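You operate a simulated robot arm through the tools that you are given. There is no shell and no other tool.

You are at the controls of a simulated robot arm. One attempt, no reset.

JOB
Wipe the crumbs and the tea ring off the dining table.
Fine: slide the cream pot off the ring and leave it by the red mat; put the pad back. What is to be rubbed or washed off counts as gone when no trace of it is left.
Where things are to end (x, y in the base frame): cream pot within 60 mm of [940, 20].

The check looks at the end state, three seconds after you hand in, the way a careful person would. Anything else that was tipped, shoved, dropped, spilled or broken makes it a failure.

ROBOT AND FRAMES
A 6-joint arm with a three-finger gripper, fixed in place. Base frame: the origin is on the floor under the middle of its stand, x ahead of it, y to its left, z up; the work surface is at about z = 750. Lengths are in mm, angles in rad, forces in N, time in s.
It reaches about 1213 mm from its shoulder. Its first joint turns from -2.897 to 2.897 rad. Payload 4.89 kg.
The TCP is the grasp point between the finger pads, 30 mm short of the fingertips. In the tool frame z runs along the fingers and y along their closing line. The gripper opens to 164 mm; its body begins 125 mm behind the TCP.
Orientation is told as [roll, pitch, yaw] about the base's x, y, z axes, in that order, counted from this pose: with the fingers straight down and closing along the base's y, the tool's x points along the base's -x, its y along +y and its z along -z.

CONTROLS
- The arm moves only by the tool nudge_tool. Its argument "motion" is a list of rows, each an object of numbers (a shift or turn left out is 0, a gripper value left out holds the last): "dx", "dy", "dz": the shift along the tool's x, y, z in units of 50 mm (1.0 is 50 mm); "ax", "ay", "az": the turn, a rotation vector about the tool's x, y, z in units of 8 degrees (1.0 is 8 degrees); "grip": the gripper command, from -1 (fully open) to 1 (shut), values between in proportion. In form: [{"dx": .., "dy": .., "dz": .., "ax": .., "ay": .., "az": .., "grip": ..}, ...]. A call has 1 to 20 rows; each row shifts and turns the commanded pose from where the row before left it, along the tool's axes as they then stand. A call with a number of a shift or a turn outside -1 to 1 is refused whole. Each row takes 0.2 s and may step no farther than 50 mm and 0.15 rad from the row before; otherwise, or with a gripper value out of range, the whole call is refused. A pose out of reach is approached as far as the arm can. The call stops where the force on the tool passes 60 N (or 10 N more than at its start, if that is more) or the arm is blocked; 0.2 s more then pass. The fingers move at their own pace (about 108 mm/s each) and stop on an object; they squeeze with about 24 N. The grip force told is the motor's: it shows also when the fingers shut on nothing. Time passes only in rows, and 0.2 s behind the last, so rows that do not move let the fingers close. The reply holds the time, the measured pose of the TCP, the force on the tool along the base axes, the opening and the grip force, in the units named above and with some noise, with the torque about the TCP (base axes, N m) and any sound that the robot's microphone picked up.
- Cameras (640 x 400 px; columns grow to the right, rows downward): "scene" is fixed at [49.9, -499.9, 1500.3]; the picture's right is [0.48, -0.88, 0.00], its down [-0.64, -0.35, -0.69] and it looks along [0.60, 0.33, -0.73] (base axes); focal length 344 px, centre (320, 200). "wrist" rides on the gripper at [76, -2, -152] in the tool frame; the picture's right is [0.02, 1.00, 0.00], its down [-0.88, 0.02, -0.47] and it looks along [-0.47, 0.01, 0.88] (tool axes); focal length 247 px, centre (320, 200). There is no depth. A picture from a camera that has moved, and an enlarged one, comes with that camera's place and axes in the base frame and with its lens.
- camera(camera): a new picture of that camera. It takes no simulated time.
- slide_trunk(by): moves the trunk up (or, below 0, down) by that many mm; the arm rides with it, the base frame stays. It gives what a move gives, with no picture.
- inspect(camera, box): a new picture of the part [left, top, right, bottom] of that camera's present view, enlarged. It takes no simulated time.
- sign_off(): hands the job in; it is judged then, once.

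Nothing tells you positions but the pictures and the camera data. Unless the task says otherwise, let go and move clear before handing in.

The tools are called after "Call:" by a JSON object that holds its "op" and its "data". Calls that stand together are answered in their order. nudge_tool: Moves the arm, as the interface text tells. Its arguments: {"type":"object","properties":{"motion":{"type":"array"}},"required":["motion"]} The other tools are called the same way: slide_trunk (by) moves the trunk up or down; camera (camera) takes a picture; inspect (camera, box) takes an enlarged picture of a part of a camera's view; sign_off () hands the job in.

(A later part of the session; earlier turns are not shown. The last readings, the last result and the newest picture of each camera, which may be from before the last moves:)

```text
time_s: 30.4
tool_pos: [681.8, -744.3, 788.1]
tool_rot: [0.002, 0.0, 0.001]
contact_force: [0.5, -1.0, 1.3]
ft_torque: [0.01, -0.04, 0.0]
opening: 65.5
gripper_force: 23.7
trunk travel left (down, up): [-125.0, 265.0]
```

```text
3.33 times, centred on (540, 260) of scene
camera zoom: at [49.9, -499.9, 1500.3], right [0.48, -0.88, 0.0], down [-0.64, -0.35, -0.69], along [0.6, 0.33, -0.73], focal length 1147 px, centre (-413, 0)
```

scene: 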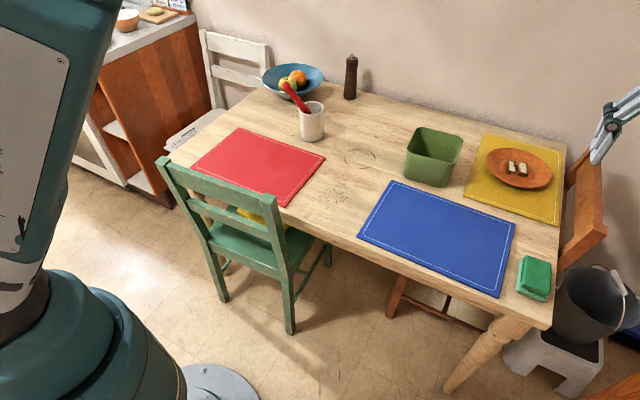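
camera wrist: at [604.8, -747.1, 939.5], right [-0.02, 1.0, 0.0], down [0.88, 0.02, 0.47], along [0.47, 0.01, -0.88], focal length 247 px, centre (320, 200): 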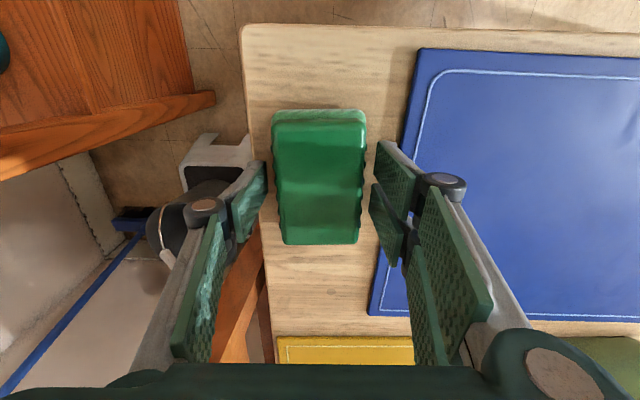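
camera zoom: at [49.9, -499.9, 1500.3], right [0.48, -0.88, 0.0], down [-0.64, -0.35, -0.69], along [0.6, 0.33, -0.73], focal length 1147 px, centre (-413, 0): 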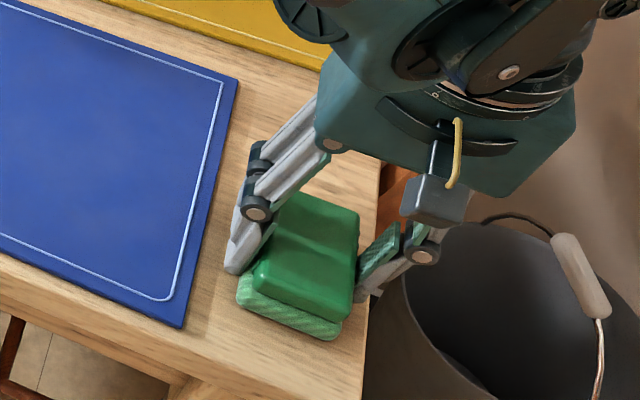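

The pad is gripped at 65.5 mm. I'll lift it gently and carry it over the blue mat toward the crumbs.

Call:
{"op": "nudge_tool", "data": {"motion": [{"dz": -0.1, "grip": 1}, {"dz": -0.3}, {"dz": -0.5}, {"dz": -0.5}, {"dz": -0.3}, {}]}}

Call:
{"op": "camera", "data": {"camera": "wrist"}}

Call:
{"op": "inspect", "data": {"camera": "scene", "box": [460, 180, 620, 320]}}

```text
time_s: 31.8
tool_pos: [679.0, -743.8, 872.5]
tool_rot: [0.0, 0.0, -0.001]
contact_force: [0.2, 0.5, -0.3]
ft_torque: [0.01, 0.03, -0.01]
opening: 0.0
gripper_force: 23.9
trunk travel left (down, up): [-125.0, 265.0]
```

```text
taken
camera wrist: at [602.9, -747.0, 1025.1], right [-0.02, 1.0, 0.0], down [0.88, 0.02, 0.47], along [0.47, 0.01, -0.88], focal length 247 px, centre (320, 200)
```

wrist: 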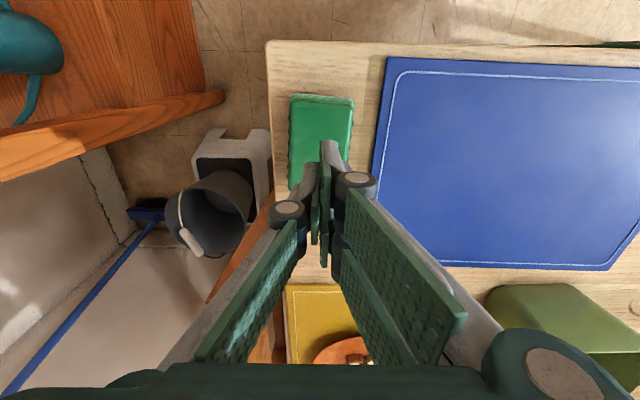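

```text
2.86 times, centred on (540, 250) of scene
camera zoom: at [49.9, -499.9, 1500.3], right [0.48, -0.88, 0.0], down [-0.64, -0.35, -0.69], along [0.6, 0.33, -0.73], focal length 983 px, centre (-309, 57)
```

zoom: 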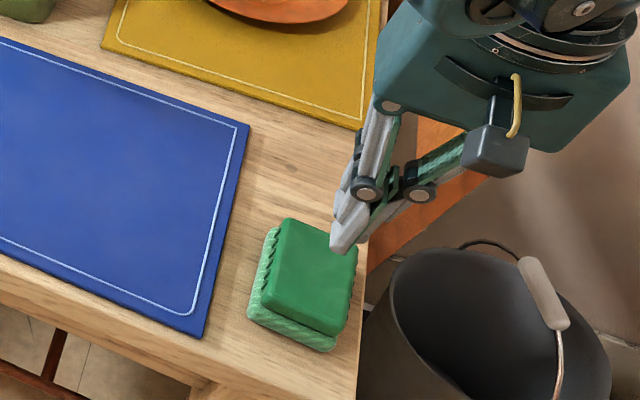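

The fingers slipped off the pad, which stayed on the table. I'll open, look at where it lies now, and regrasp lower.

Call:
{"op": "nudge_tool", "data": {"motion": [{"grip": 0.0}, {"grip": 0.0}, {"grip": 0.0}, {}]}}

Call:
{"op": "inspect", "data": {"camera": "wrist", "box": [240, 60, 400, 220]}}

Call:
{"op": "inspect", "data": {"camera": "scene", "box": [500, 240, 580, 320]}}

```text
time_s: 32.8
tool_pos: [678.3, -744.3, 872.8]
tool_rot: [0.0, 0.0, 0.0]
contact_force: [0.1, 0.5, -1.1]
ft_torque: [0.0, 0.02, -0.03]
opening: 82.3
gripper_force: 0.1
trunk travel left (down, up): [-125.0, 265.0]
```

```text
2.50 times, centred on (320, 140) of wrist
camera zoom: at [602.9, -747.1, 1024.8], right [-0.02, 1.0, 0.0], down [0.88, 0.02, 0.47], along [0.47, 0.01, -0.88], focal length 617 px, centre (320, 350)
```

zoom: 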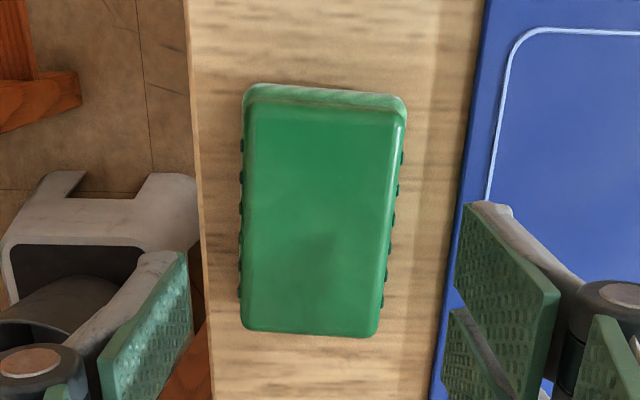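

```text
5.00 times, centred on (540, 280) of scene
camera zoom: at [49.9, -499.9, 1500.3], right [0.48, -0.88, 0.0], down [-0.64, -0.35, -0.69], along [0.6, 0.33, -0.73], focal length 1721 px, centre (-780, -200)
```

zoom: 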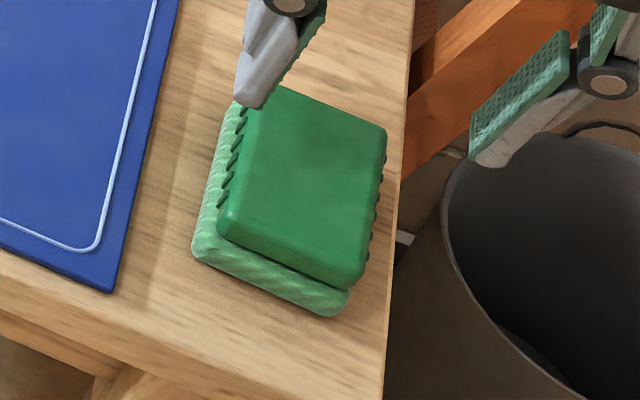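

The pad is still flat but has turned about -4° and shifted a few millimetres, to around (675, -745). I'll match that yaw, go lower this time, and feel for the table with small steps.

Call:
{"op": "nudge_tool", "data": {"motion": [{"az": 0.5, "grip": 0.0}, {"dx": 0.06, "dy": -0.02, "dz": 0.5}, {"dz": 0.6}, {"dz": 0.4}, {"dz": 0.15}, {"dz": 0.06}, {"dz": 0.04}, {}]}}

Call:
{"op": "inspect", "data": {"camera": "wrist", "box": [220, 90, 420, 270]}}

Call:
{"op": "inspect", "data": {"camera": "scene", "box": [490, 220, 590, 320]}}

```text
time_s: 34.6
tool_pos: [675.3, -747.2, 786.2]
tool_rot: [0.0, 0.0, -0.07]
contact_force: [-0.1, 0.4, 0.3]
ft_torque: [0.01, -0.02, -0.05]
opening: 82.1
gripper_force: 0.0
trunk travel left (down, up): [-125.0, 265.0]
```

```text
2.22 times, centred on (320, 180) of wrist
camera zoom: at [600.0, -743.9, 938.2], right [0.05, 1.0, 0.0], down [0.88, -0.04, 0.47], along [0.47, -0.02, -0.88], focal length 549 px, centre (320, 244)
```

zoom: 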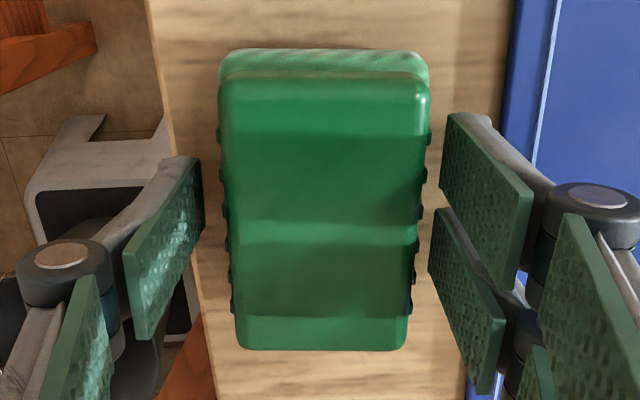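

```text
4.00 times, centred on (540, 270) of scene
camera zoom: at [49.9, -499.9, 1500.3], right [0.48, -0.88, 0.0], down [-0.64, -0.35, -0.69], along [0.6, 0.33, -0.73], focal length 1377 px, centre (-560, -80)
```

zoom: 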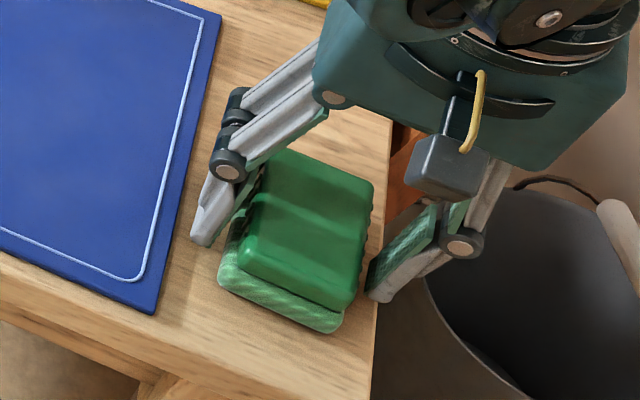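

Call:
{"op": "nudge_tool", "data": {"motion": [{"dz": 0.03, "dy": 0.03}, {"dz": 0.03}, {}]}}

```text
time_s: 35.4
tool_pos: [675.7, -744.6, 783.4]
tool_rot: [0.0, 0.001, -0.068]
contact_force: [-0.2, 0.1, -0.3]
ft_torque: [0.04, 0.0, 0.03]
opening: 82.0
gripper_force: 0.0
trunk travel left (down, up): [-125.0, 265.0]
```

Call:
{"op": "nudge_tool", "data": {"motion": [{"dz": 0.03}, {"dz": 0.0}, {"grip": 0.1}, {"grip": 0.15}, {"grip": 0.2}, {"grip": 0.3}, {"grip": 1}, {"grip": 1}, {}]}}

Call:
{"op": "inspect", "data": {"camera": "wrist", "box": [220, 90, 420, 270]}}

Call:
{"op": "inspect", "data": {"camera": "scene", "box": [490, 220, 590, 320]}}

```text
time_s: 37.4
tool_pos: [676.9, -744.5, 782.2]
tool_rot: [0.002, 0.0, -0.07]
contact_force: [-0.2, -0.2, 1.1]
ft_torque: [0.06, 0.02, -0.03]
opening: 65.6
gripper_force: 24.1
trunk travel left (down, up): [-125.0, 265.0]
```

```text
2.22 times, centred on (320, 180) of wrist
camera zoom: at [601.1, -741.4, 934.1], right [0.05, 1.0, 0.0], down [0.88, -0.04, 0.47], along [0.47, -0.02, -0.88], focal length 549 px, centre (320, 244)
```

zoom: 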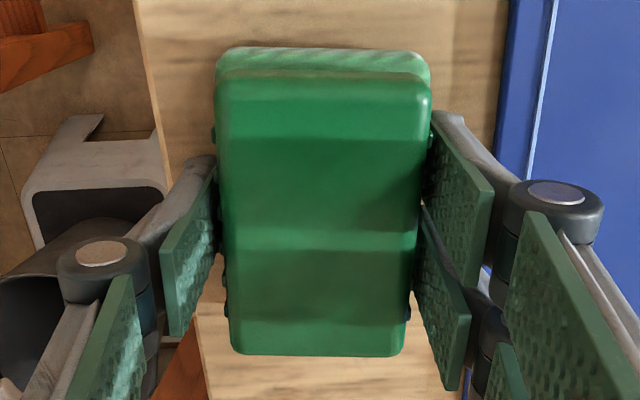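

```text
4.00 times, centred on (540, 270) of scene
camera zoom: at [49.9, -499.9, 1500.3], right [0.48, -0.88, 0.0], down [-0.64, -0.35, -0.69], along [0.6, 0.33, -0.73], focal length 1377 px, centre (-560, -80)
```

zoom: 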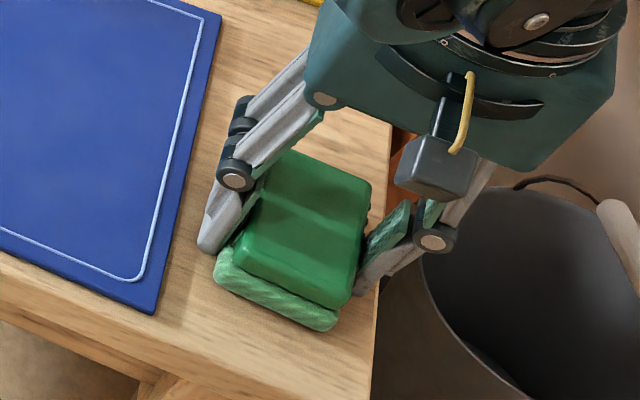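

Gripped lower this time. I'll test with a slow 8 mm lift before trusting it.

Call:
{"op": "nudge_tool", "data": {"motion": [{"dz": -0.03}, {"dz": -0.04}, {"dz": -0.05}, {"dz": -0.05}, {}]}}

Call:
{"op": "inspect", "data": {"camera": "scene", "box": [490, 220, 590, 320]}}

```text
time_s: 38.6
tool_pos: [676.0, -742.8, 789.7]
tool_rot: [0.0, -0.001, -0.07]
contact_force: [-0.1, -0.7, -1.6]
ft_torque: [0.03, 0.0, -0.03]
opening: 65.4
gripper_force: 24.2
trunk travel left (down, up): [-125.0, 265.0]
```

```text
4.00 times, centred on (540, 270) of scene
camera zoom: at [49.9, -499.9, 1500.3], right [0.48, -0.88, 0.0], down [-0.64, -0.35, -0.69], along [0.6, 0.33, -0.73], focal length 1377 px, centre (-560, -80)
```

zoom: 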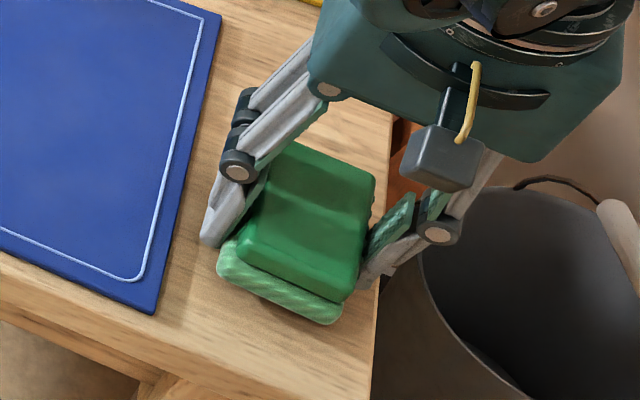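

The pad seems to have come up with the fingers. I'll continue slowly.

Call:
{"op": "nudge_tool", "data": {"motion": [{"dz": -0.08}, {"dz": -0.1}, {"dz": -0.12}, {"dz": -0.12}, {"dz": -0.1}, {"dz": -0.08}, {}]}}

Call:
{"op": "inspect", "data": {"camera": "scene", "box": [490, 220, 590, 320]}}

Call:
{"op": "inspect", "data": {"camera": "wrist", "box": [220, 90, 420, 270]}}

```text
time_s: 40.2
tool_pos: [677.8, -744.2, 820.3]
tool_rot: [0.001, 0.001, -0.071]
contact_force: [0.4, 0.1, -0.3]
ft_torque: [-0.01, -0.04, 0.03]
opening: 65.1
gripper_force: 24.2
trunk travel left (down, up): [-125.0, 265.0]
```

```text
4.00 times, centred on (540, 270) of scene
camera zoom: at [49.9, -499.9, 1500.3], right [0.48, -0.88, 0.0], down [-0.64, -0.35, -0.69], along [0.6, 0.33, -0.73], focal length 1377 px, centre (-560, -80)
```

zoom: 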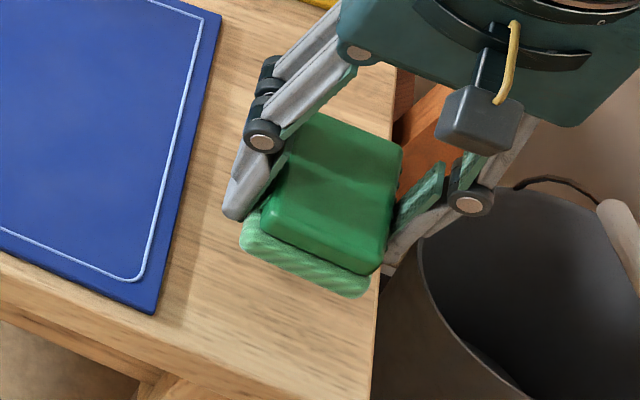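

```text
2.22 times, centred on (320, 180) of wrist
camera zoom: at [601.3, -740.8, 972.2], right [0.05, 1.0, 0.0], down [0.88, -0.04, 0.47], along [0.47, -0.02, -0.88], focal length 549 px, centre (320, 244)
```

zoom: 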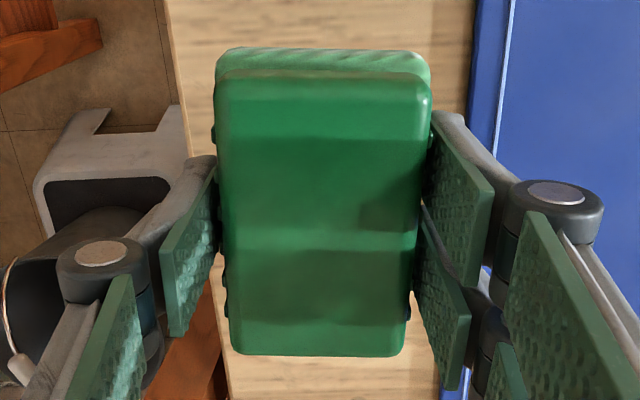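

The pad is firmly held now; its underside is about 32 mm below the TCP. I'll square the yaw and carry it smoothly over the blue mat toward the crumbs.

Call:
{"op": "nudge_tool", "data": {"motion": [{"az": -0.25, "dz": -0.1}, {"az": -0.25, "dz": -0.2}, {"dy": 0.15, "dz": -0.1}, {"dy": 0.3}, {"dy": 0.5}, {"dy": 0.7}, {"dy": 0.8}, {"dy": 0.8}, {"dy": 0.8}, {"dy": 0.8}, {"dy": 0.8}, {"dy": 0.8}, {"dy": 0.8}, {"dy": 0.8}, {"dy": 0.8}, {"dy": 0.7}, {"dy": 0.5}, {"dy": 0.3}, {"dy": 0.15}, {}]}}

Call:
{"op": "camera", "data": {"camera": "scene"}}

Call:
{"op": "camera", "data": {"camera": "wrist"}}

```text
time_s: 44.4
tool_pos: [676.1, -218.9, 839.3]
tool_rot: [0.0, 0.0, -0.001]
contact_force: [-0.9, -0.5, -0.4]
ft_torque: [0.0, 0.02, 0.02]
opening: 65.0
gripper_force: 23.6
trunk travel left (down, up): [-125.0, 265.0]
```

```text
taken
```

scene: 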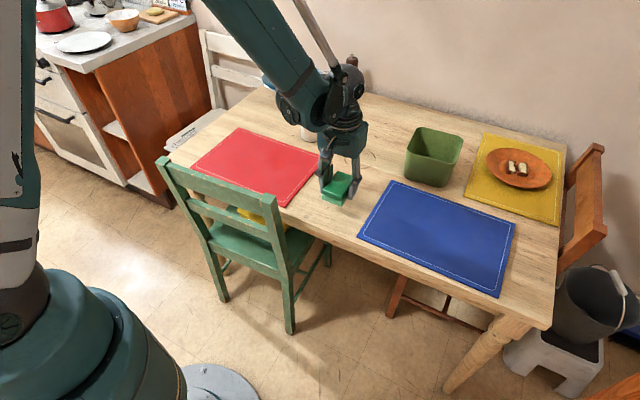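

```text
taken
camera wrist: at [600.4, -221.9, 991.4], right [-0.02, 1.0, 0.0], down [0.88, 0.02, 0.47], along [0.47, 0.01, -0.88], focal length 247 px, centre (320, 200)
```

wrist: 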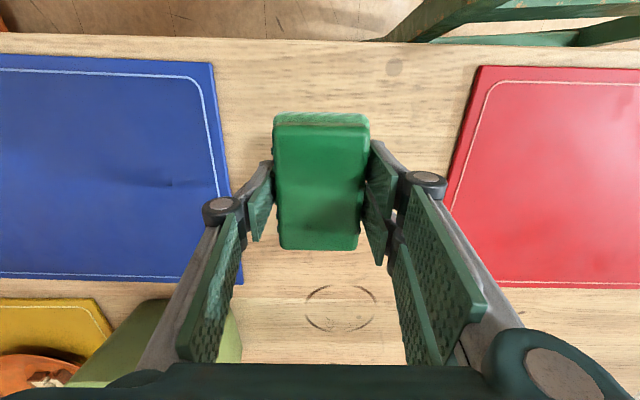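

The pad now hangs over the lower-right part of the crumb patch. I'll lower it until it touches the table.

Call:
{"op": "nudge_tool", "data": {"motion": [{"dz": 0.3}, {"dz": 0.4}, {"dz": 0.25}, {"dz": 0.1}, {"dz": 0.05}, {}]}}

Call:
{"op": "nudge_tool", "data": {"motion": [{"dz": 0.03}, {"dz": 0.03}, {}]}}

```text
time_s: 45.8
tool_pos: [677.0, -217.9, 786.1]
tool_rot: [0.0, 0.0, 0.0]
contact_force: [0.4, 0.1, -0.3]
ft_torque: [0.04, 0.03, -0.03]
opening: 65.1
gripper_force: 24.1
trunk travel left (down, up): [-125.0, 265.0]
```

```text
time_s: 46.6
tool_pos: [677.9, -216.4, 782.8]
tool_rot: [0.001, 0.001, 0.0]
contact_force: [5.5, 0.1, 18.7]
ft_torque: [0.13, 0.03, 0.05]
opening: 65.1
gripper_force: 24.3
trunk travel left (down, up): [-125.0, 265.0]
```

Contact is made at about 19 N. I'll do a first back-and-forth stroke along x and check what it does to the crumbs.

Call:
{"op": "nudge_tool", "data": {"motion": [{"dx": -0.15}, {"dx": -0.3}, {"dx": -0.3}, {"dx": -0.3}, {"dx": -0.3}, {"dx": -0.15}, {}]}}

Call:
{"op": "inspect", "data": {"camera": "scene", "box": [290, 120, 410, 230]}}

Call:
{"op": "inspect", "data": {"camera": "wrist", "box": [200, 40, 480, 280]}}

```text
time_s: 48.2
tool_pos: [749.2, -219.5, 781.6]
tool_rot: [0.0, 0.0, 0.001]
contact_force: [-2.2, -1.4, 7.5]
ft_torque: [0.01, 0.06, 0.05]
opening: 65.1
gripper_force: 24.1
trunk travel left (down, up): [-125.0, 265.0]
```

```text
3.64 times, centred on (350, 175) of scene
camera zoom: at [49.9, -499.9, 1500.3], right [0.48, -0.88, 0.0], down [-0.64, -0.35, -0.69], along [0.6, 0.33, -0.73], focal length 1252 px, centre (211, 291)
```

zoom: 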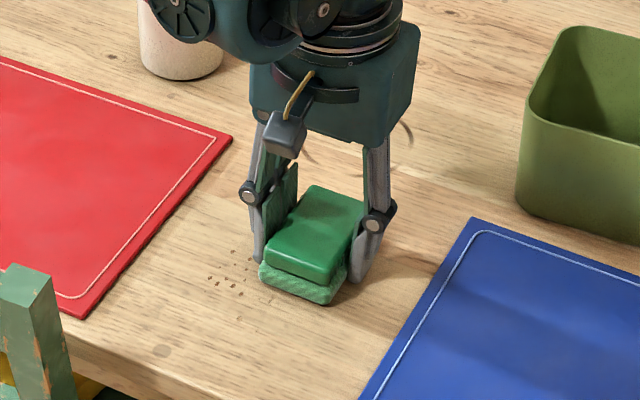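

```text
1.67 times, centred on (340, 160) of wrist
camera zoom: at [673.7, -222.8, 933.5], right [-0.02, 1.0, 0.0], down [0.88, 0.02, 0.47], along [0.47, 0.01, -0.88], focal length 412 px, centre (287, 267)
```

zoom: 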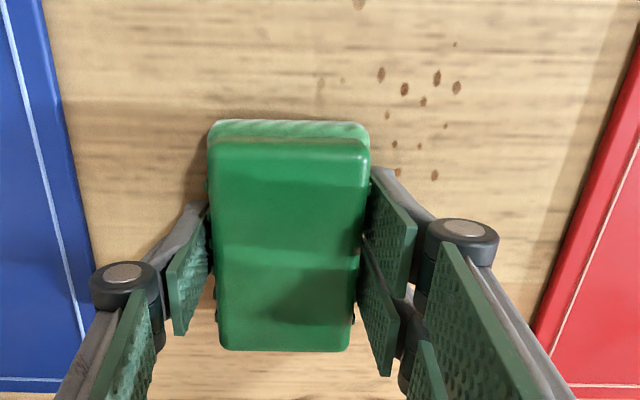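

The pad erases what it rubs over. I'll continue with overlapping strokes, first back along this line and then shifted toward +y.

Call:
{"op": "nudge_tool", "data": {"motion": [{"dx": 0.15}, {"dx": 0.3}, {"dx": 0.3}, {"dx": 0.3}, {"dx": 0.3}, {"dx": 0.3}, {"dx": 0.2}, {"dy": 0.3}, {"dx": -0.15, "dy": 0.2}, {"dx": -0.3}, {"dx": -0.3}, {"dx": -0.3}, {"dx": -0.3}, {"dx": -0.3}, {"dx": -0.3}, {}]}}

Call:
{"op": "inspect", "data": {"camera": "scene", "box": [290, 120, 410, 230]}}

Call:
{"op": "inspect", "data": {"camera": "wrist", "box": [200, 40, 480, 280]}}

```text
time_s: 51.6
tool_pos: [755.6, -194.0, 781.3]
tool_rot: [0.001, 0.0, -0.001]
contact_force: [-4.7, -0.8, 11.7]
ft_torque: [0.06, 0.13, 0.04]
opening: 65.4
gripper_force: 24.6
trunk travel left (down, up): [-125.0, 265.0]
```

```text
3.64 times, centred on (350, 175) of scene
camera zoom: at [49.9, -499.9, 1500.3], right [0.48, -0.88, 0.0], down [-0.64, -0.35, -0.69], along [0.6, 0.33, -0.73], focal length 1252 px, centre (211, 291)
```

zoom: 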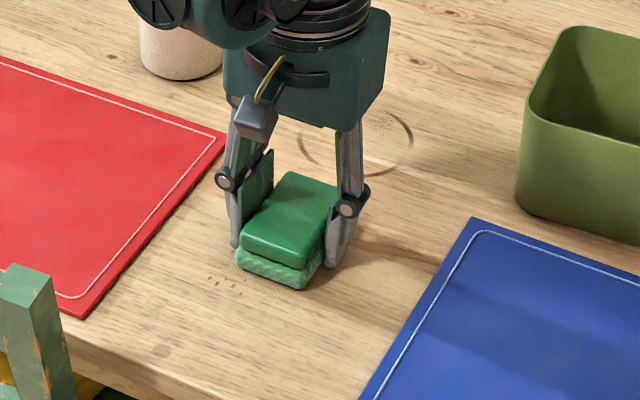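

```text
1.67 times, centred on (340, 160) of wrist
camera zoom: at [680.0, -197.2, 933.4], right [-0.02, 1.0, 0.0], down [0.88, 0.02, 0.47], along [0.47, 0.01, -0.88], focal length 412 px, centre (287, 267)
```

zoom: 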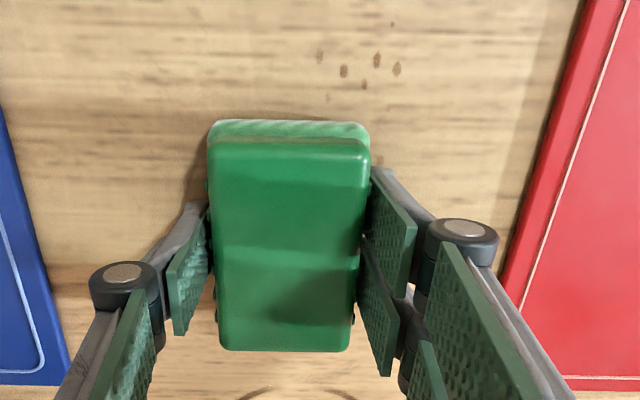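

Most crumbs are gone; a few remain around (690, -160). I'll do more passes on this line and the next one toward +y.

Call:
{"op": "nudge_tool", "data": {"motion": [{"dx": 0.15}, {"dx": 0.3}, {"dx": 0.3}, {"dx": 0.3}, {"dx": 0.3}, {"dx": 0.3}, {"dx": 0.3}, {"dx": 0.15}, {"dy": 0.3}, {"dx": -0.15, "dy": 0.3}, {"dx": -0.3}, {"dx": -0.3}, {"dx": -0.3}, {"dx": -0.3}, {"dx": -0.3}, {"dx": -0.3}, {"dx": -0.15}, {}]}}

Call:
{"op": "inspect", "data": {"camera": "wrist", "box": [200, 40, 480, 280]}}

```text
time_s: 55.4
tool_pos: [758.7, -163.5, 781.5]
tool_rot: [0.0, 0.0, -0.001]
contact_force: [-0.2, -0.6, -0.3]
ft_torque: [0.0, -0.01, -0.03]
opening: 65.2
gripper_force: 23.9
trunk travel left (down, up): [-125.0, 265.0]
```

```text
1.67 times, centred on (340, 160) of wrist
camera zoom: at [682.5, -165.6, 934.1], right [-0.02, 1.0, 0.0], down [0.88, 0.02, 0.47], along [0.47, 0.01, -0.88], focal length 412 px, centre (287, 267)
```

zoom: 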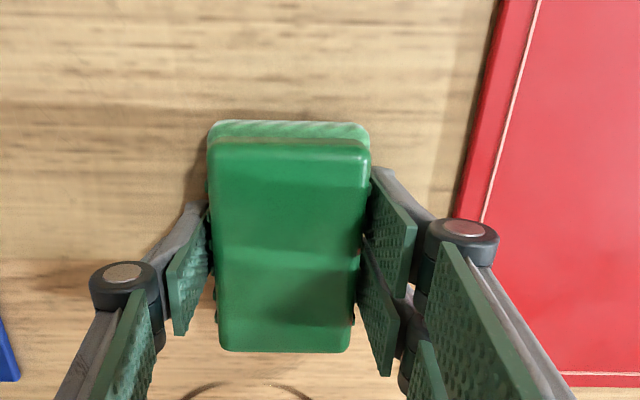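

The crumb area looks clean here, but the contact force has dropped to zero. I'll press down slightly and repeat the passes so nothing faint is left.

Call:
{"op": "nudge_tool", "data": {"motion": [{"dz": 0.02}, {"dz": 0.01}, {}]}}

```text
time_s: 56.2
tool_pos: [756.7, -163.5, 781.3]
tool_rot: [0.002, 0.002, 0.0]
contact_force: [4.5, -0.8, 10.9]
ft_torque: [0.06, -0.16, 0.0]
opening: 65.5
gripper_force: 23.7
trunk travel left (down, up): [-125.0, 265.0]
```

Call:
{"op": "nudge_tool", "data": {"motion": [{"dx": 0.2}, {"dx": 0.35}, {"dx": 0.35}, {"dx": 0.35}, {"dx": 0.35}, {"dx": 0.35}, {"dx": 0.25}, {"dy": -0.35}, {"dx": -0.2, "dy": -0.2}, {"dx": -0.35}, {"dx": -0.35}, {"dx": -0.35}, {"dx": -0.35}, {"dx": -0.35}, {"dx": -0.25}, {"dy": -0.3}, {"dx": 0.2, "dy": -0.2}, {"dx": 0.35}, {"dx": 0.35}, {"dx": 0.35}]}}

Call:
{"op": "inspect", "data": {"camera": "wrist", "box": [200, 40, 480, 280]}}

Call:
{"op": "inspect", "data": {"camera": "scene", "box": [290, 120, 410, 230]}}

```text
time_s: 60.4
tool_pos: [695.8, -216.1, 780.6]
tool_rot: [0.0, -0.001, 0.0]
contact_force: [0.8, -0.3, -1.6]
ft_torque: [0.03, 0.07, 0.0]
opening: 65.3
gripper_force: 23.9
trunk travel left (down, up): [-125.0, 265.0]
```

```text
1.67 times, centred on (340, 160) of wrist
camera zoom: at [620.1, -218.8, 932.4], right [-0.02, 1.0, 0.0], down [0.88, 0.02, 0.47], along [0.47, 0.01, -0.88], focal length 412 px, centre (287, 267)
```

zoom: 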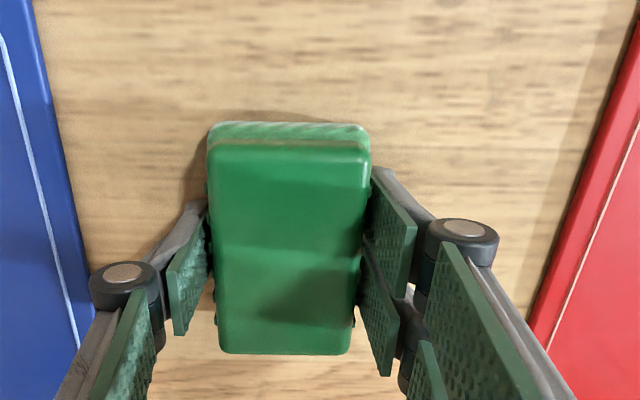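

```text
3.64 times, centred on (350, 175) of scene
camera zoom: at [49.9, -499.9, 1500.3], right [0.48, -0.88, 0.0], down [-0.64, -0.35, -0.69], along [0.6, 0.33, -0.73], focal length 1252 px, centre (211, 291)
```

zoom: 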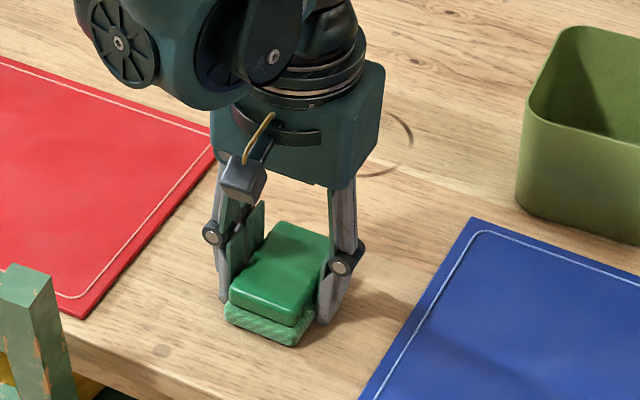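

The crumbs look gone. The fingers have worked down close to the table, so I'll set the pad down here, regrip about 4 mm higher and then go on to the ring.

Call:
{"op": "nudge_tool", "data": {"motion": [{"grip": 0.15}, {"grip": 0.08}, {}, {"dz": -0.04}, {"dz": -0.04}, {}, {"grip": 0.2}, {"grip": 0.3}, {"grip": 1}, {"grip": 1}, {}]}}

Call:
{"op": "inspect", "data": {"camera": "wrist", "box": [200, 40, 480, 280]}}

```text
time_s: 62.8
tool_pos: [694.4, -215.8, 784.0]
tool_rot: [-0.002, 0.002, -0.001]
contact_force: [0.9, -0.1, 3.5]
ft_torque: [0.04, -0.01, -0.01]
opening: 65.4
gripper_force: 24.1
trunk travel left (down, up): [-125.0, 265.0]
```

```text
1.67 times, centred on (340, 160) of wrist
camera zoom: at [619.1, -219.3, 936.1], right [-0.02, 1.0, 0.0], down [0.88, 0.02, 0.47], along [0.47, 0.01, -0.88], focal length 412 px, centre (287, 267)
```

zoom: 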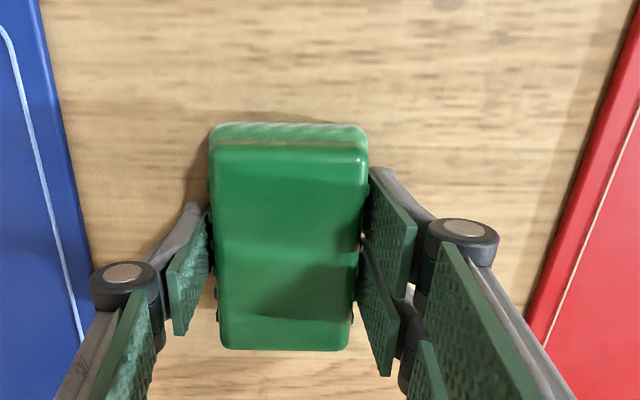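

It's regripped with the pad in light contact. I'll keep wiping forward along the table into the ring area, watching the force.

Call:
{"op": "nudge_tool", "data": {"motion": [{"dz": 0.01, "dx": -0.1}, {"dx": -0.25}, {"dx": -0.35}, {"dx": -0.35}, {"dx": -0.35}, {"dx": -0.35}, {"dx": -0.35}, {"dx": -0.35}, {"dx": -0.35}, {"dx": -0.25}, {"dx": -0.15}, {}]}}

Call:
{"op": "camera", "data": {"camera": "wrist"}}

Call:
{"op": "inspect", "data": {"camera": "scene", "box": [290, 100, 430, 230]}}

```text
time_s: 65.4
tool_pos: [853.2, -215.1, 783.4]
tool_rot: [0.003, -0.001, 0.0]
contact_force: [-0.4, 0.5, 0.1]
ft_torque: [-0.03, -0.05, 0.0]
opening: 65.5
gripper_force: 23.9
trunk travel left (down, up): [-125.0, 265.0]
```

```text
taken
camera wrist: at [777.8, -218.5, 936.3], right [-0.02, 1.0, 0.0], down [0.88, 0.02, 0.47], along [0.47, 0.01, -0.88], focal length 247 px, centre (320, 200)
```

wrist: 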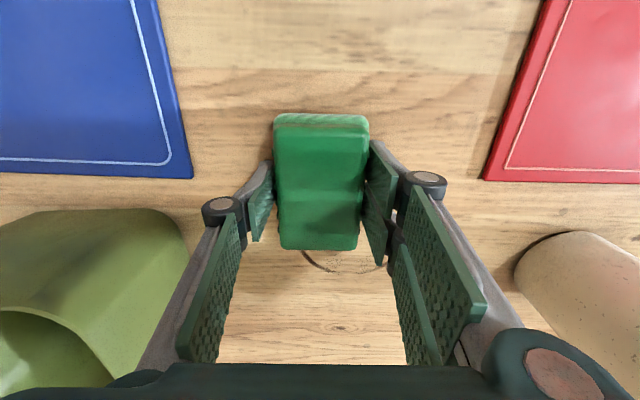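

```text
3.08 times, centred on (360, 165) of scene
camera zoom: at [49.9, -499.9, 1500.3], right [0.48, -0.88, 0.0], down [-0.64, -0.35, -0.69], along [0.6, 0.33, -0.73], focal length 1059 px, centre (197, 308)
```

zoom: 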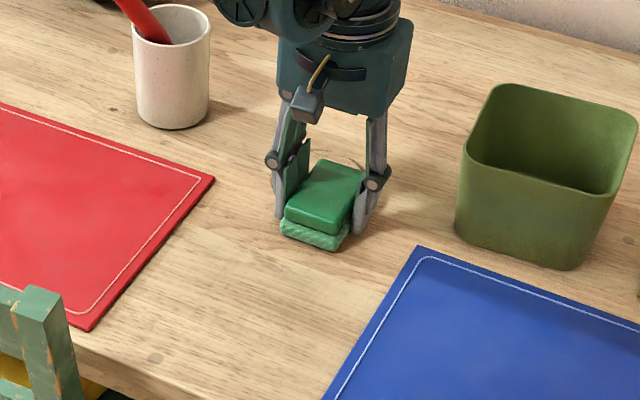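

The crumb patch is clean. I'll press down gently and start on the ring.

Call:
{"op": "nudge_tool", "data": {"motion": [{"dz": 0.02}, {"dz": 0.01}, {}]}}

Call:
{"op": "nudge_tool", "data": {"motion": [{"dx": -0.2}, {"dx": -0.35}, {"dx": -0.35}, {"dx": -0.35}, {"dx": -0.35}, {"dx": -0.25}, {}]}}

```text
time_s: 66.2
tool_pos: [853.4, -215.7, 784.7]
tool_rot: [0.0, 0.0, 0.0]
contact_force: [0.5, 5.4, 15.4]
ft_torque: [0.26, 0.06, 0.02]
opening: 65.4
gripper_force: 24.6
trunk travel left (down, up): [-125.0, 265.0]
```

```text
time_s: 67.8
tool_pos: [945.2, -218.0, 783.3]
tool_rot: [-0.001, 0.0, 0.001]
contact_force: [-7.6, -0.6, 19.2]
ft_torque: [0.03, 0.31, 0.06]
opening: 65.1
gripper_force: 23.7
trunk travel left (down, up): [-125.0, 265.0]
```

Call:
{"op": "nudge_tool", "data": {"motion": [{"dx": 0.2}, {"dx": 0.35}, {"dx": 0.35}, {"dx": 0.35}, {"dx": 0.35}, {"dx": 0.2}, {"dy": 0.3}, {"dx": -0.15, "dy": 0.3}, {"dx": -0.35}, {"dx": -0.35}, {"dx": -0.35}, {"dx": -0.35}, {"dx": -0.2}, {}]}}

Call:
{"op": "camera", "data": {"camera": "wrist"}}

Call:
{"op": "inspect", "data": {"camera": "scene", "box": [290, 80, 430, 210]}}

```text
time_s: 70.8
tool_pos: [944.9, -186.3, 783.6]
tool_rot: [0.0, 0.001, -0.001]
contact_force: [-4.2, -0.7, 15.8]
ft_torque: [0.07, 0.2, 0.01]
opening: 65.5
gripper_force: 24.1
trunk travel left (down, up): [-125.0, 265.0]
```

```text
taken
camera wrist: at [868.7, -189.4, 934.7], right [-0.02, 1.0, 0.0], down [0.88, 0.02, 0.47], along [0.47, 0.01, -0.88], focal length 247 px, centre (320, 200)
```

wrist: 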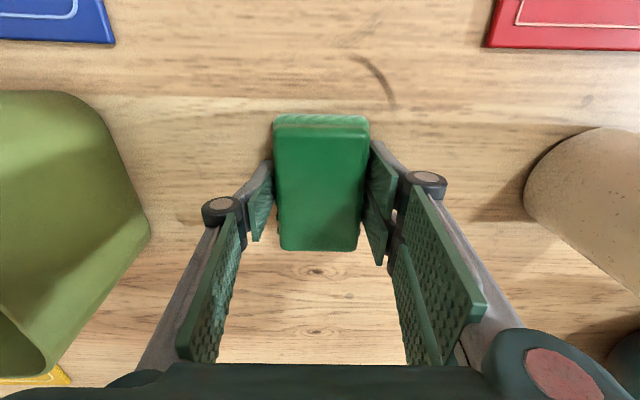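

```text
3.08 times, centred on (360, 145) of scene
camera zoom: at [49.9, -499.9, 1500.3], right [0.48, -0.88, 0.0], down [-0.64, -0.35, -0.69], along [0.6, 0.33, -0.73], focal length 1059 px, centre (197, 369)
```

zoom: 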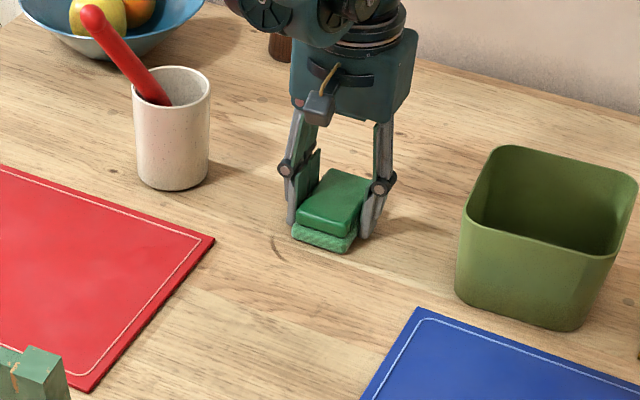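

It works: only the +y arc and a faint residue at the near edge remain. I'll continue with passes at y ≈ -158.

Call:
{"op": "nudge_tool", "data": {"motion": [{"dx": 0.2}, {"dx": 0.35}, {"dx": 0.35}, {"dx": 0.35}, {"dx": 0.35}, {"dx": 0.35}, {"dx": 0.2}, {"dy": 0.3}, {"dx": -0.15, "dy": 0.3}, {"dx": -0.35}, {"dx": -0.35}, {"dx": -0.35}, {"dx": -0.35}, {"dx": -0.35}, {"dx": -0.2}, {}]}}

Call:
{"op": "camera", "data": {"camera": "wrist"}}

```text
time_s: 74.2
tool_pos: [943.0, -156.3, 782.9]
tool_rot: [-0.001, -0.001, 0.0]
contact_force: [0.5, -2.0, 1.4]
ft_torque: [0.04, 0.0, -0.01]
opening: 65.5
gripper_force: 24.4
trunk travel left (down, up): [-125.0, 265.0]
```

```text
taken
camera wrist: at [867.1, -158.6, 934.6], right [-0.02, 1.0, 0.0], down [0.88, 0.02, 0.47], along [0.47, 0.01, -0.88], focal length 247 px, centre (320, 200)
```

wrist: 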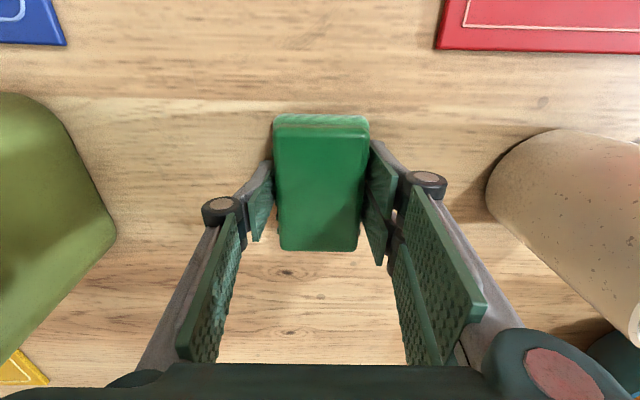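

Call:
{"op": "inspect", "data": {"camera": "wrist", "box": [230, 40, 480, 200]}}

Call:
{"op": "inspect", "data": {"camera": "wrist", "box": [230, 200, 430, 370]}}

Call:
{"op": "inspect", "data": {"camera": "scene", "box": [320, 90, 420, 180]}}

```text
2.50 times, centred on (355, 120) of wrist
camera zoom: at [867.1, -158.6, 934.6], right [-0.02, 1.0, 0.0], down [0.88, 0.02, 0.47], along [0.47, 0.01, -0.88], focal length 617 px, centre (232, 400)
```

zoom: 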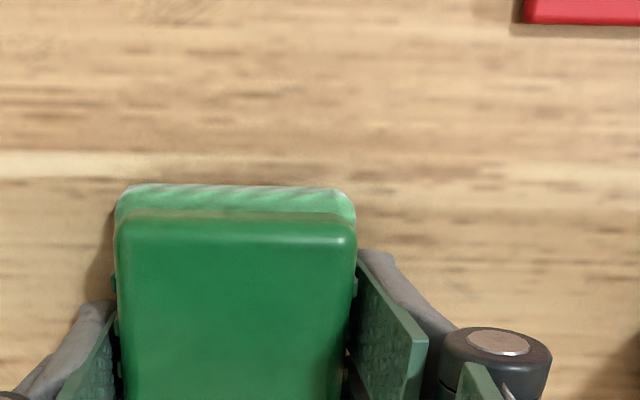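

```text
2.35 times, centred on (330, 285) of wrist
camera zoom: at [867.1, -158.6, 934.6], right [-0.02, 1.0, 0.0], down [0.88, 0.02, 0.47], along [0.47, 0.01, -0.88], focal length 581 px, centre (296, 0)
```

zoom: 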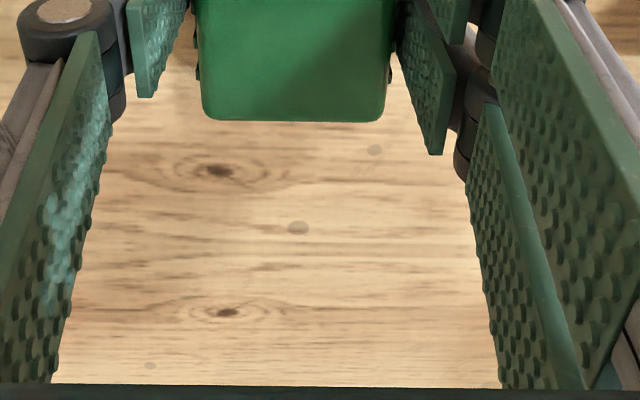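

```text
4.44 times, centred on (370, 135) of scene
camera zoom: at [49.9, -499.9, 1500.3], right [0.48, -0.88, 0.0], down [-0.64, -0.35, -0.69], along [0.6, 0.33, -0.73], focal length 1530 px, centre (98, 489)
```

zoom: 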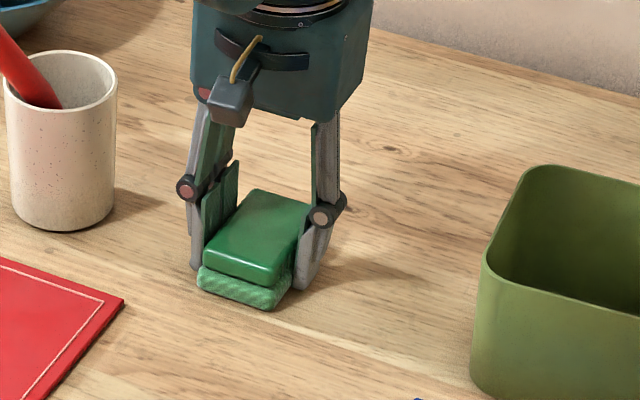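

The ring looks gone. I'll press once more and make another overlapping set, reaching a little further toward a faint line I noticed near (1000, -110).

Call:
{"op": "nudge_tool", "data": {"motion": [{"dz": 0.015}, {"dx": 0.2}, {"dx": 0.35}, {"dx": 0.35}, {"dx": 0.35}, {"dx": 0.3}, {"dy": 0.25}, {"dx": -0.2, "dy": 0.25}, {"dx": -0.35}, {"dx": -0.35}, {"dx": -0.35}, {"dx": -0.35}, {"dx": -0.35}, {"dx": -0.3}, {"dx": -0.3}, {"dx": -0.15}, {}]}}

Call:
{"op": "camera", "data": {"camera": "wrist"}}

Call:
{"op": "inspect", "data": {"camera": "scene", "box": [320, 90, 420, 180]}}

```text
time_s: 77.8
tool_pos: [1000.5, -132.3, 781.6]
tool_rot: [0.001, 0.0, 0.0]
contact_force: [0.9, -0.1, 0.2]
ft_torque: [0.04, 0.0, -0.03]
opening: 65.2
gripper_force: 24.5
trunk travel left (down, up): [-125.0, 265.0]
```

```text
taken
camera wrist: at [924.4, -134.6, 934.5], right [-0.02, 1.0, 0.0], down [0.88, 0.02, 0.47], along [0.47, 0.01, -0.88], focal length 247 px, centre (320, 200)
```

wrist: 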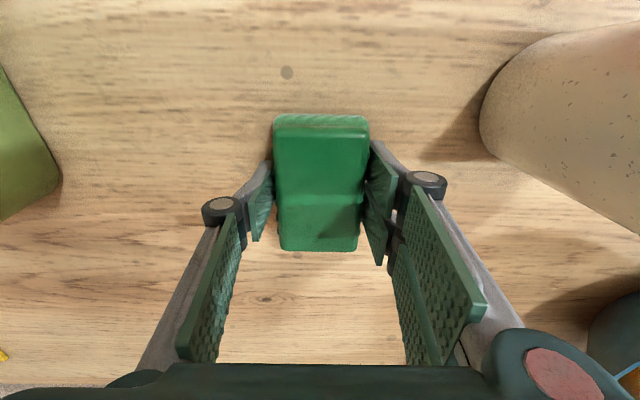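

```text
4.44 times, centred on (370, 135) of scene
camera zoom: at [49.9, -499.9, 1500.3], right [0.48, -0.88, 0.0], down [-0.64, -0.35, -0.69], along [0.6, 0.33, -0.73], focal length 1530 px, centre (98, 489)
```

zoom: 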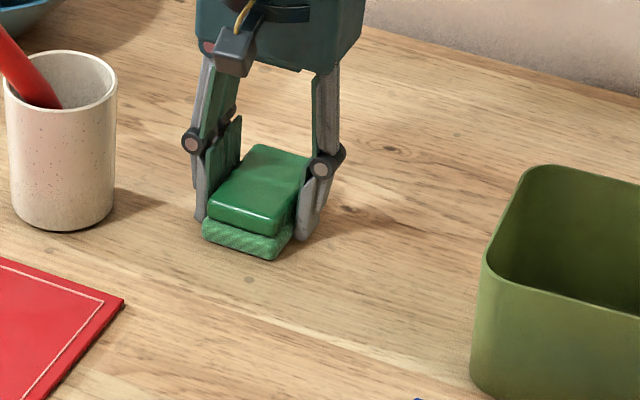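

The ring area looks clean. I'll lift the pad slowly and move off to inspect both spots.

Call:
{"op": "nudge_tool", "data": {"motion": [{"dz": -0.04}, {"dz": -0.06}, {"dz": -0.1}, {"dz": -0.15}, {"dz": -0.2}, {"dz": -0.2}, {"dz": -0.2}, {"dz": -0.15}, {"dz": -0.1}, {}]}}

Call:
{"op": "camera", "data": {"camera": "wrist"}}

```text
time_s: 80.0
tool_pos: [999.7, -132.4, 841.3]
tool_rot: [0.0, 0.0, -0.002]
contact_force: [-0.3, 0.5, -0.3]
ft_torque: [0.0, 0.01, -0.02]
opening: 65.7
gripper_force: 24.0
trunk travel left (down, up): [-125.0, 265.0]
```

```text
taken
camera wrist: at [924.3, -134.5, 993.4], right [-0.02, 1.0, 0.0], down [0.88, 0.02, 0.47], along [0.47, 0.01, -0.88], focal length 247 px, centre (320, 200)
```

wrist: 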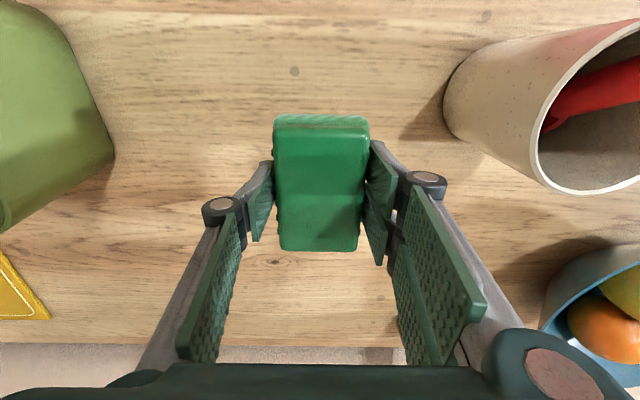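

Call:
{"op": "nudge_tool", "data": {"motion": [{"dx": 0.15, "dz": -0.05}, {"dx": 0.3, "dy": -0.1}, {"dx": 0.5, "dy": -0.2}, {"dx": 0.6, "dy": -0.2}, {"dx": 0.6, "dy": -0.2}, {"dx": 0.6, "dy": -0.2}, {"dx": 0.6, "dy": -0.15}, {"dx": 0.6, "dy": -0.1}, {"dx": 0.5}, {"dx": 0.3}, {"dx": 0.1}, {}]}}

Call:
{"op": "camera", "data": {"camera": "wrist"}}

Call:
{"op": "camera", "data": {"camera": "scene"}}

```text
time_s: 82.6
tool_pos: [756.5, -187.2, 844.4]
tool_rot: [0.001, 0.001, 0.0]
contact_force: [-0.4, 0.7, -0.7]
ft_torque: [0.0, 0.01, 0.01]
opening: 65.3
gripper_force: 24.2
trunk travel left (down, up): [-125.0, 265.0]
```

```text
taken
camera wrist: at [680.7, -189.4, 995.8], right [-0.02, 1.0, 0.0], down [0.88, 0.02, 0.47], along [0.47, 0.01, -0.88], focal length 247 px, centre (320, 200)
```

wrist: 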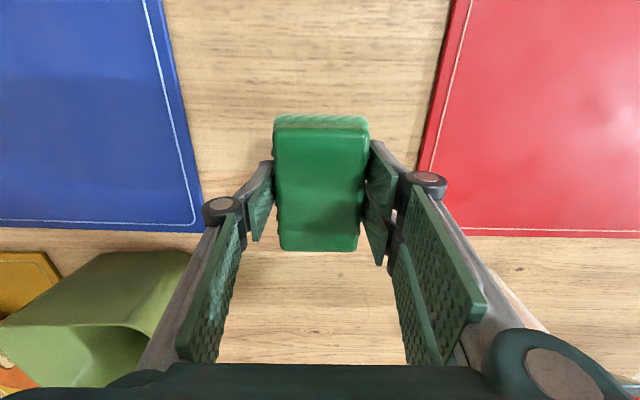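

```text
taken
```

scene: 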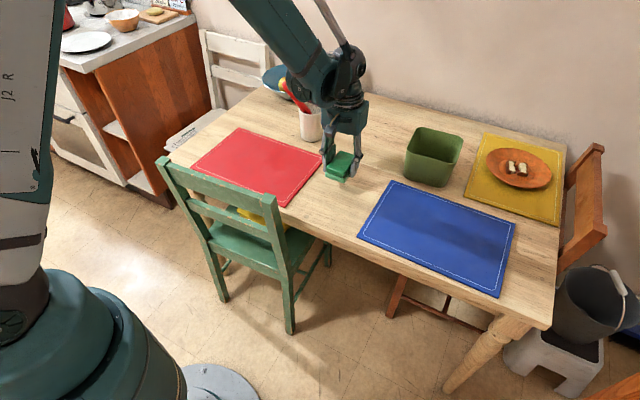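

Call:
{"op": "inspect", "data": {"camera": "wrist", "box": [240, 240, 400, 360]}}

Call:
{"op": "inspect", "data": {"camera": "scene", "box": [350, 110, 410, 180]}}

Call:
{"op": "inspect", "data": {"camera": "scene", "box": [290, 165, 390, 230]}}

Call:
{"op": "inspect", "data": {"camera": "wrist", "box": [160, 0, 460, 190]}}

```text
3.33 times, centred on (320, 300) of wrist
camera zoom: at [680.7, -189.4, 995.8], right [-0.02, 1.0, 0.0], down [0.88, 0.02, 0.47], along [0.47, 0.01, -0.88], focal length 823 px, centre (320, -133)
```

zoom: 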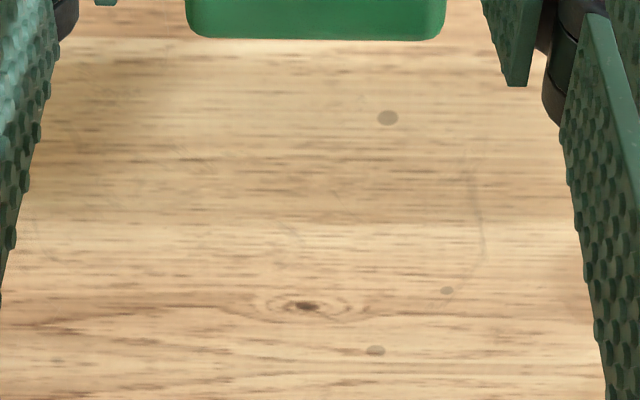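

```text
5.71 times, centred on (380, 145) of scene
camera zoom: at [49.9, -499.9, 1500.3], right [0.48, -0.88, 0.0], down [-0.64, -0.35, -0.69], along [0.6, 0.33, -0.73], focal length 1967 px, centre (-23, 514)
```

zoom: 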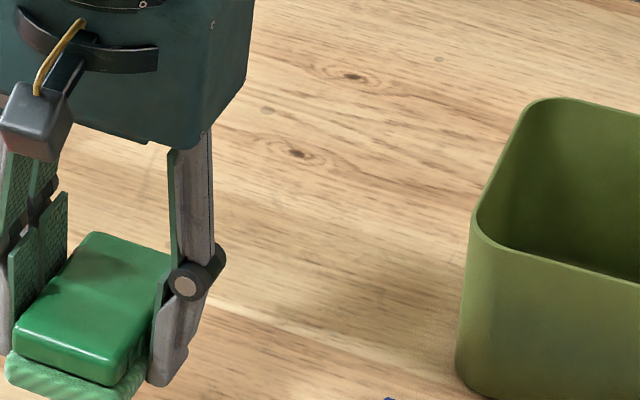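

```text
6.15 times, centred on (340, 198) of scene
camera zoom: at [49.9, -499.9, 1500.3], right [0.48, -0.88, 0.0], down [-0.64, -0.35, -0.69], along [0.6, 0.33, -0.73], focal length 2118 px, centre (197, 215)
```

zoom: 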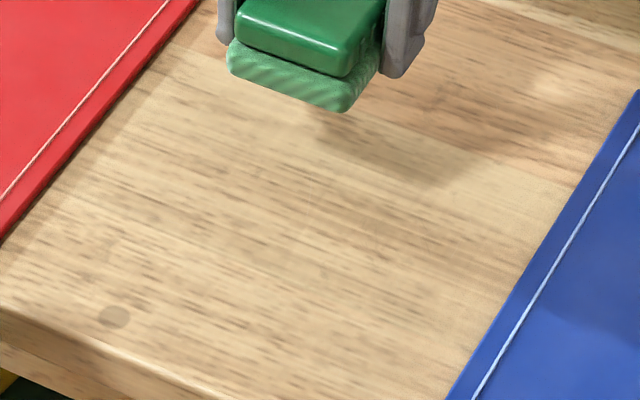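

```text
2.11 times, centred on (310, 95) of wrist
camera zoom: at [680.7, -189.4, 995.8], right [-0.02, 1.0, 0.0], down [0.88, 0.02, 0.47], along [0.47, 0.01, -0.88], focal length 520 px, centre (341, 421)
```

zoom: 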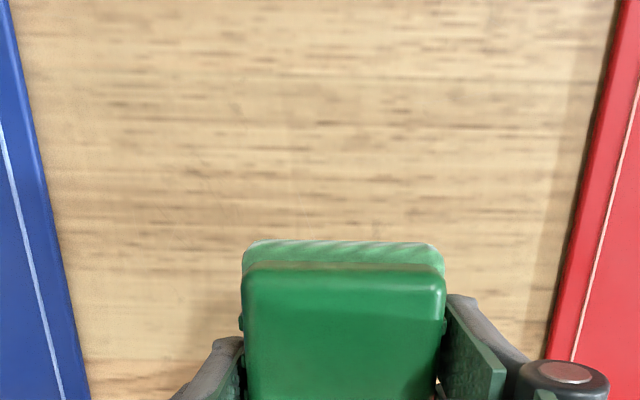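

Both wiped areas look clean. The faint line near (990, -112) is still there and may just be wood texture. I'll rub it once firmly to find out.

Call:
{"op": "nudge_tool", "data": {"motion": [{"dx": -0.2}, {"dx": -0.4, "dy": 0.1}, {"dx": -0.6, "dy": 0.2}, {"dx": -0.6, "dy": 0.2}, {"dx": -0.6, "dy": 0.2}, {"dx": -0.6, "dy": 0.2}, {"dx": -0.6, "dy": 0.2}, {"dx": -0.4, "dy": 0.15}, {"dx": -0.2}, {"dz": 0.3}, {"dz": 0.4}, {"dz": 0.3}, {"dz": 0.15}, {"dz": 0.05}, {}]}}

Call:
{"op": "nudge_tool", "data": {"motion": [{"dz": 0.02}, {"dz": 0.02}, {}]}}

```text
time_s: 85.8
tool_pos: [967.2, -126.8, 784.0]
tool_rot: [0.002, -0.001, -0.002]
contact_force: [0.3, -0.6, -0.3]
ft_torque: [0.02, -0.02, -0.01]
opening: 65.5
gripper_force: 24.4
trunk travel left (down, up): [-125.0, 265.0]
```

```text
time_s: 86.6
tool_pos: [966.0, -126.8, 781.8]
tool_rot: [-0.001, -0.001, -0.001]
contact_force: [8.4, 0.4, 21.7]
ft_torque: [0.03, -0.24, 0.01]
opening: 65.3
gripper_force: 24.1
trunk travel left (down, up): [-125.0, 265.0]
```

Call:
{"op": "nudge_tool", "data": {"motion": [{"dx": -0.2}, {"dx": -0.3}, {"dx": -0.3}, {"dx": -0.2}, {"dx": 0.2}, {"dx": 0.3}, {"dx": 0.3}, {"dx": 0.3}, {"dx": 0.2}, {"dx": -0.2}, {"dx": -0.3}, {"dx": -0.3}, {"dx": -0.3}, {"dx": 0.2}, {"dx": 0.3}, {"dx": 0.3}, {"dx": 0.3}, {"dx": 0.2}, {}]}}

```text
time_s: 90.6
tool_pos: [940.6, -127.2, 783.0]
tool_rot: [-0.001, -0.001, 0.0]
contact_force: [1.5, 1.8, 13.8]
ft_torque: [0.13, -0.13, 0.02]
opening: 65.3
gripper_force: 23.8
trunk travel left (down, up): [-125.0, 265.0]
```

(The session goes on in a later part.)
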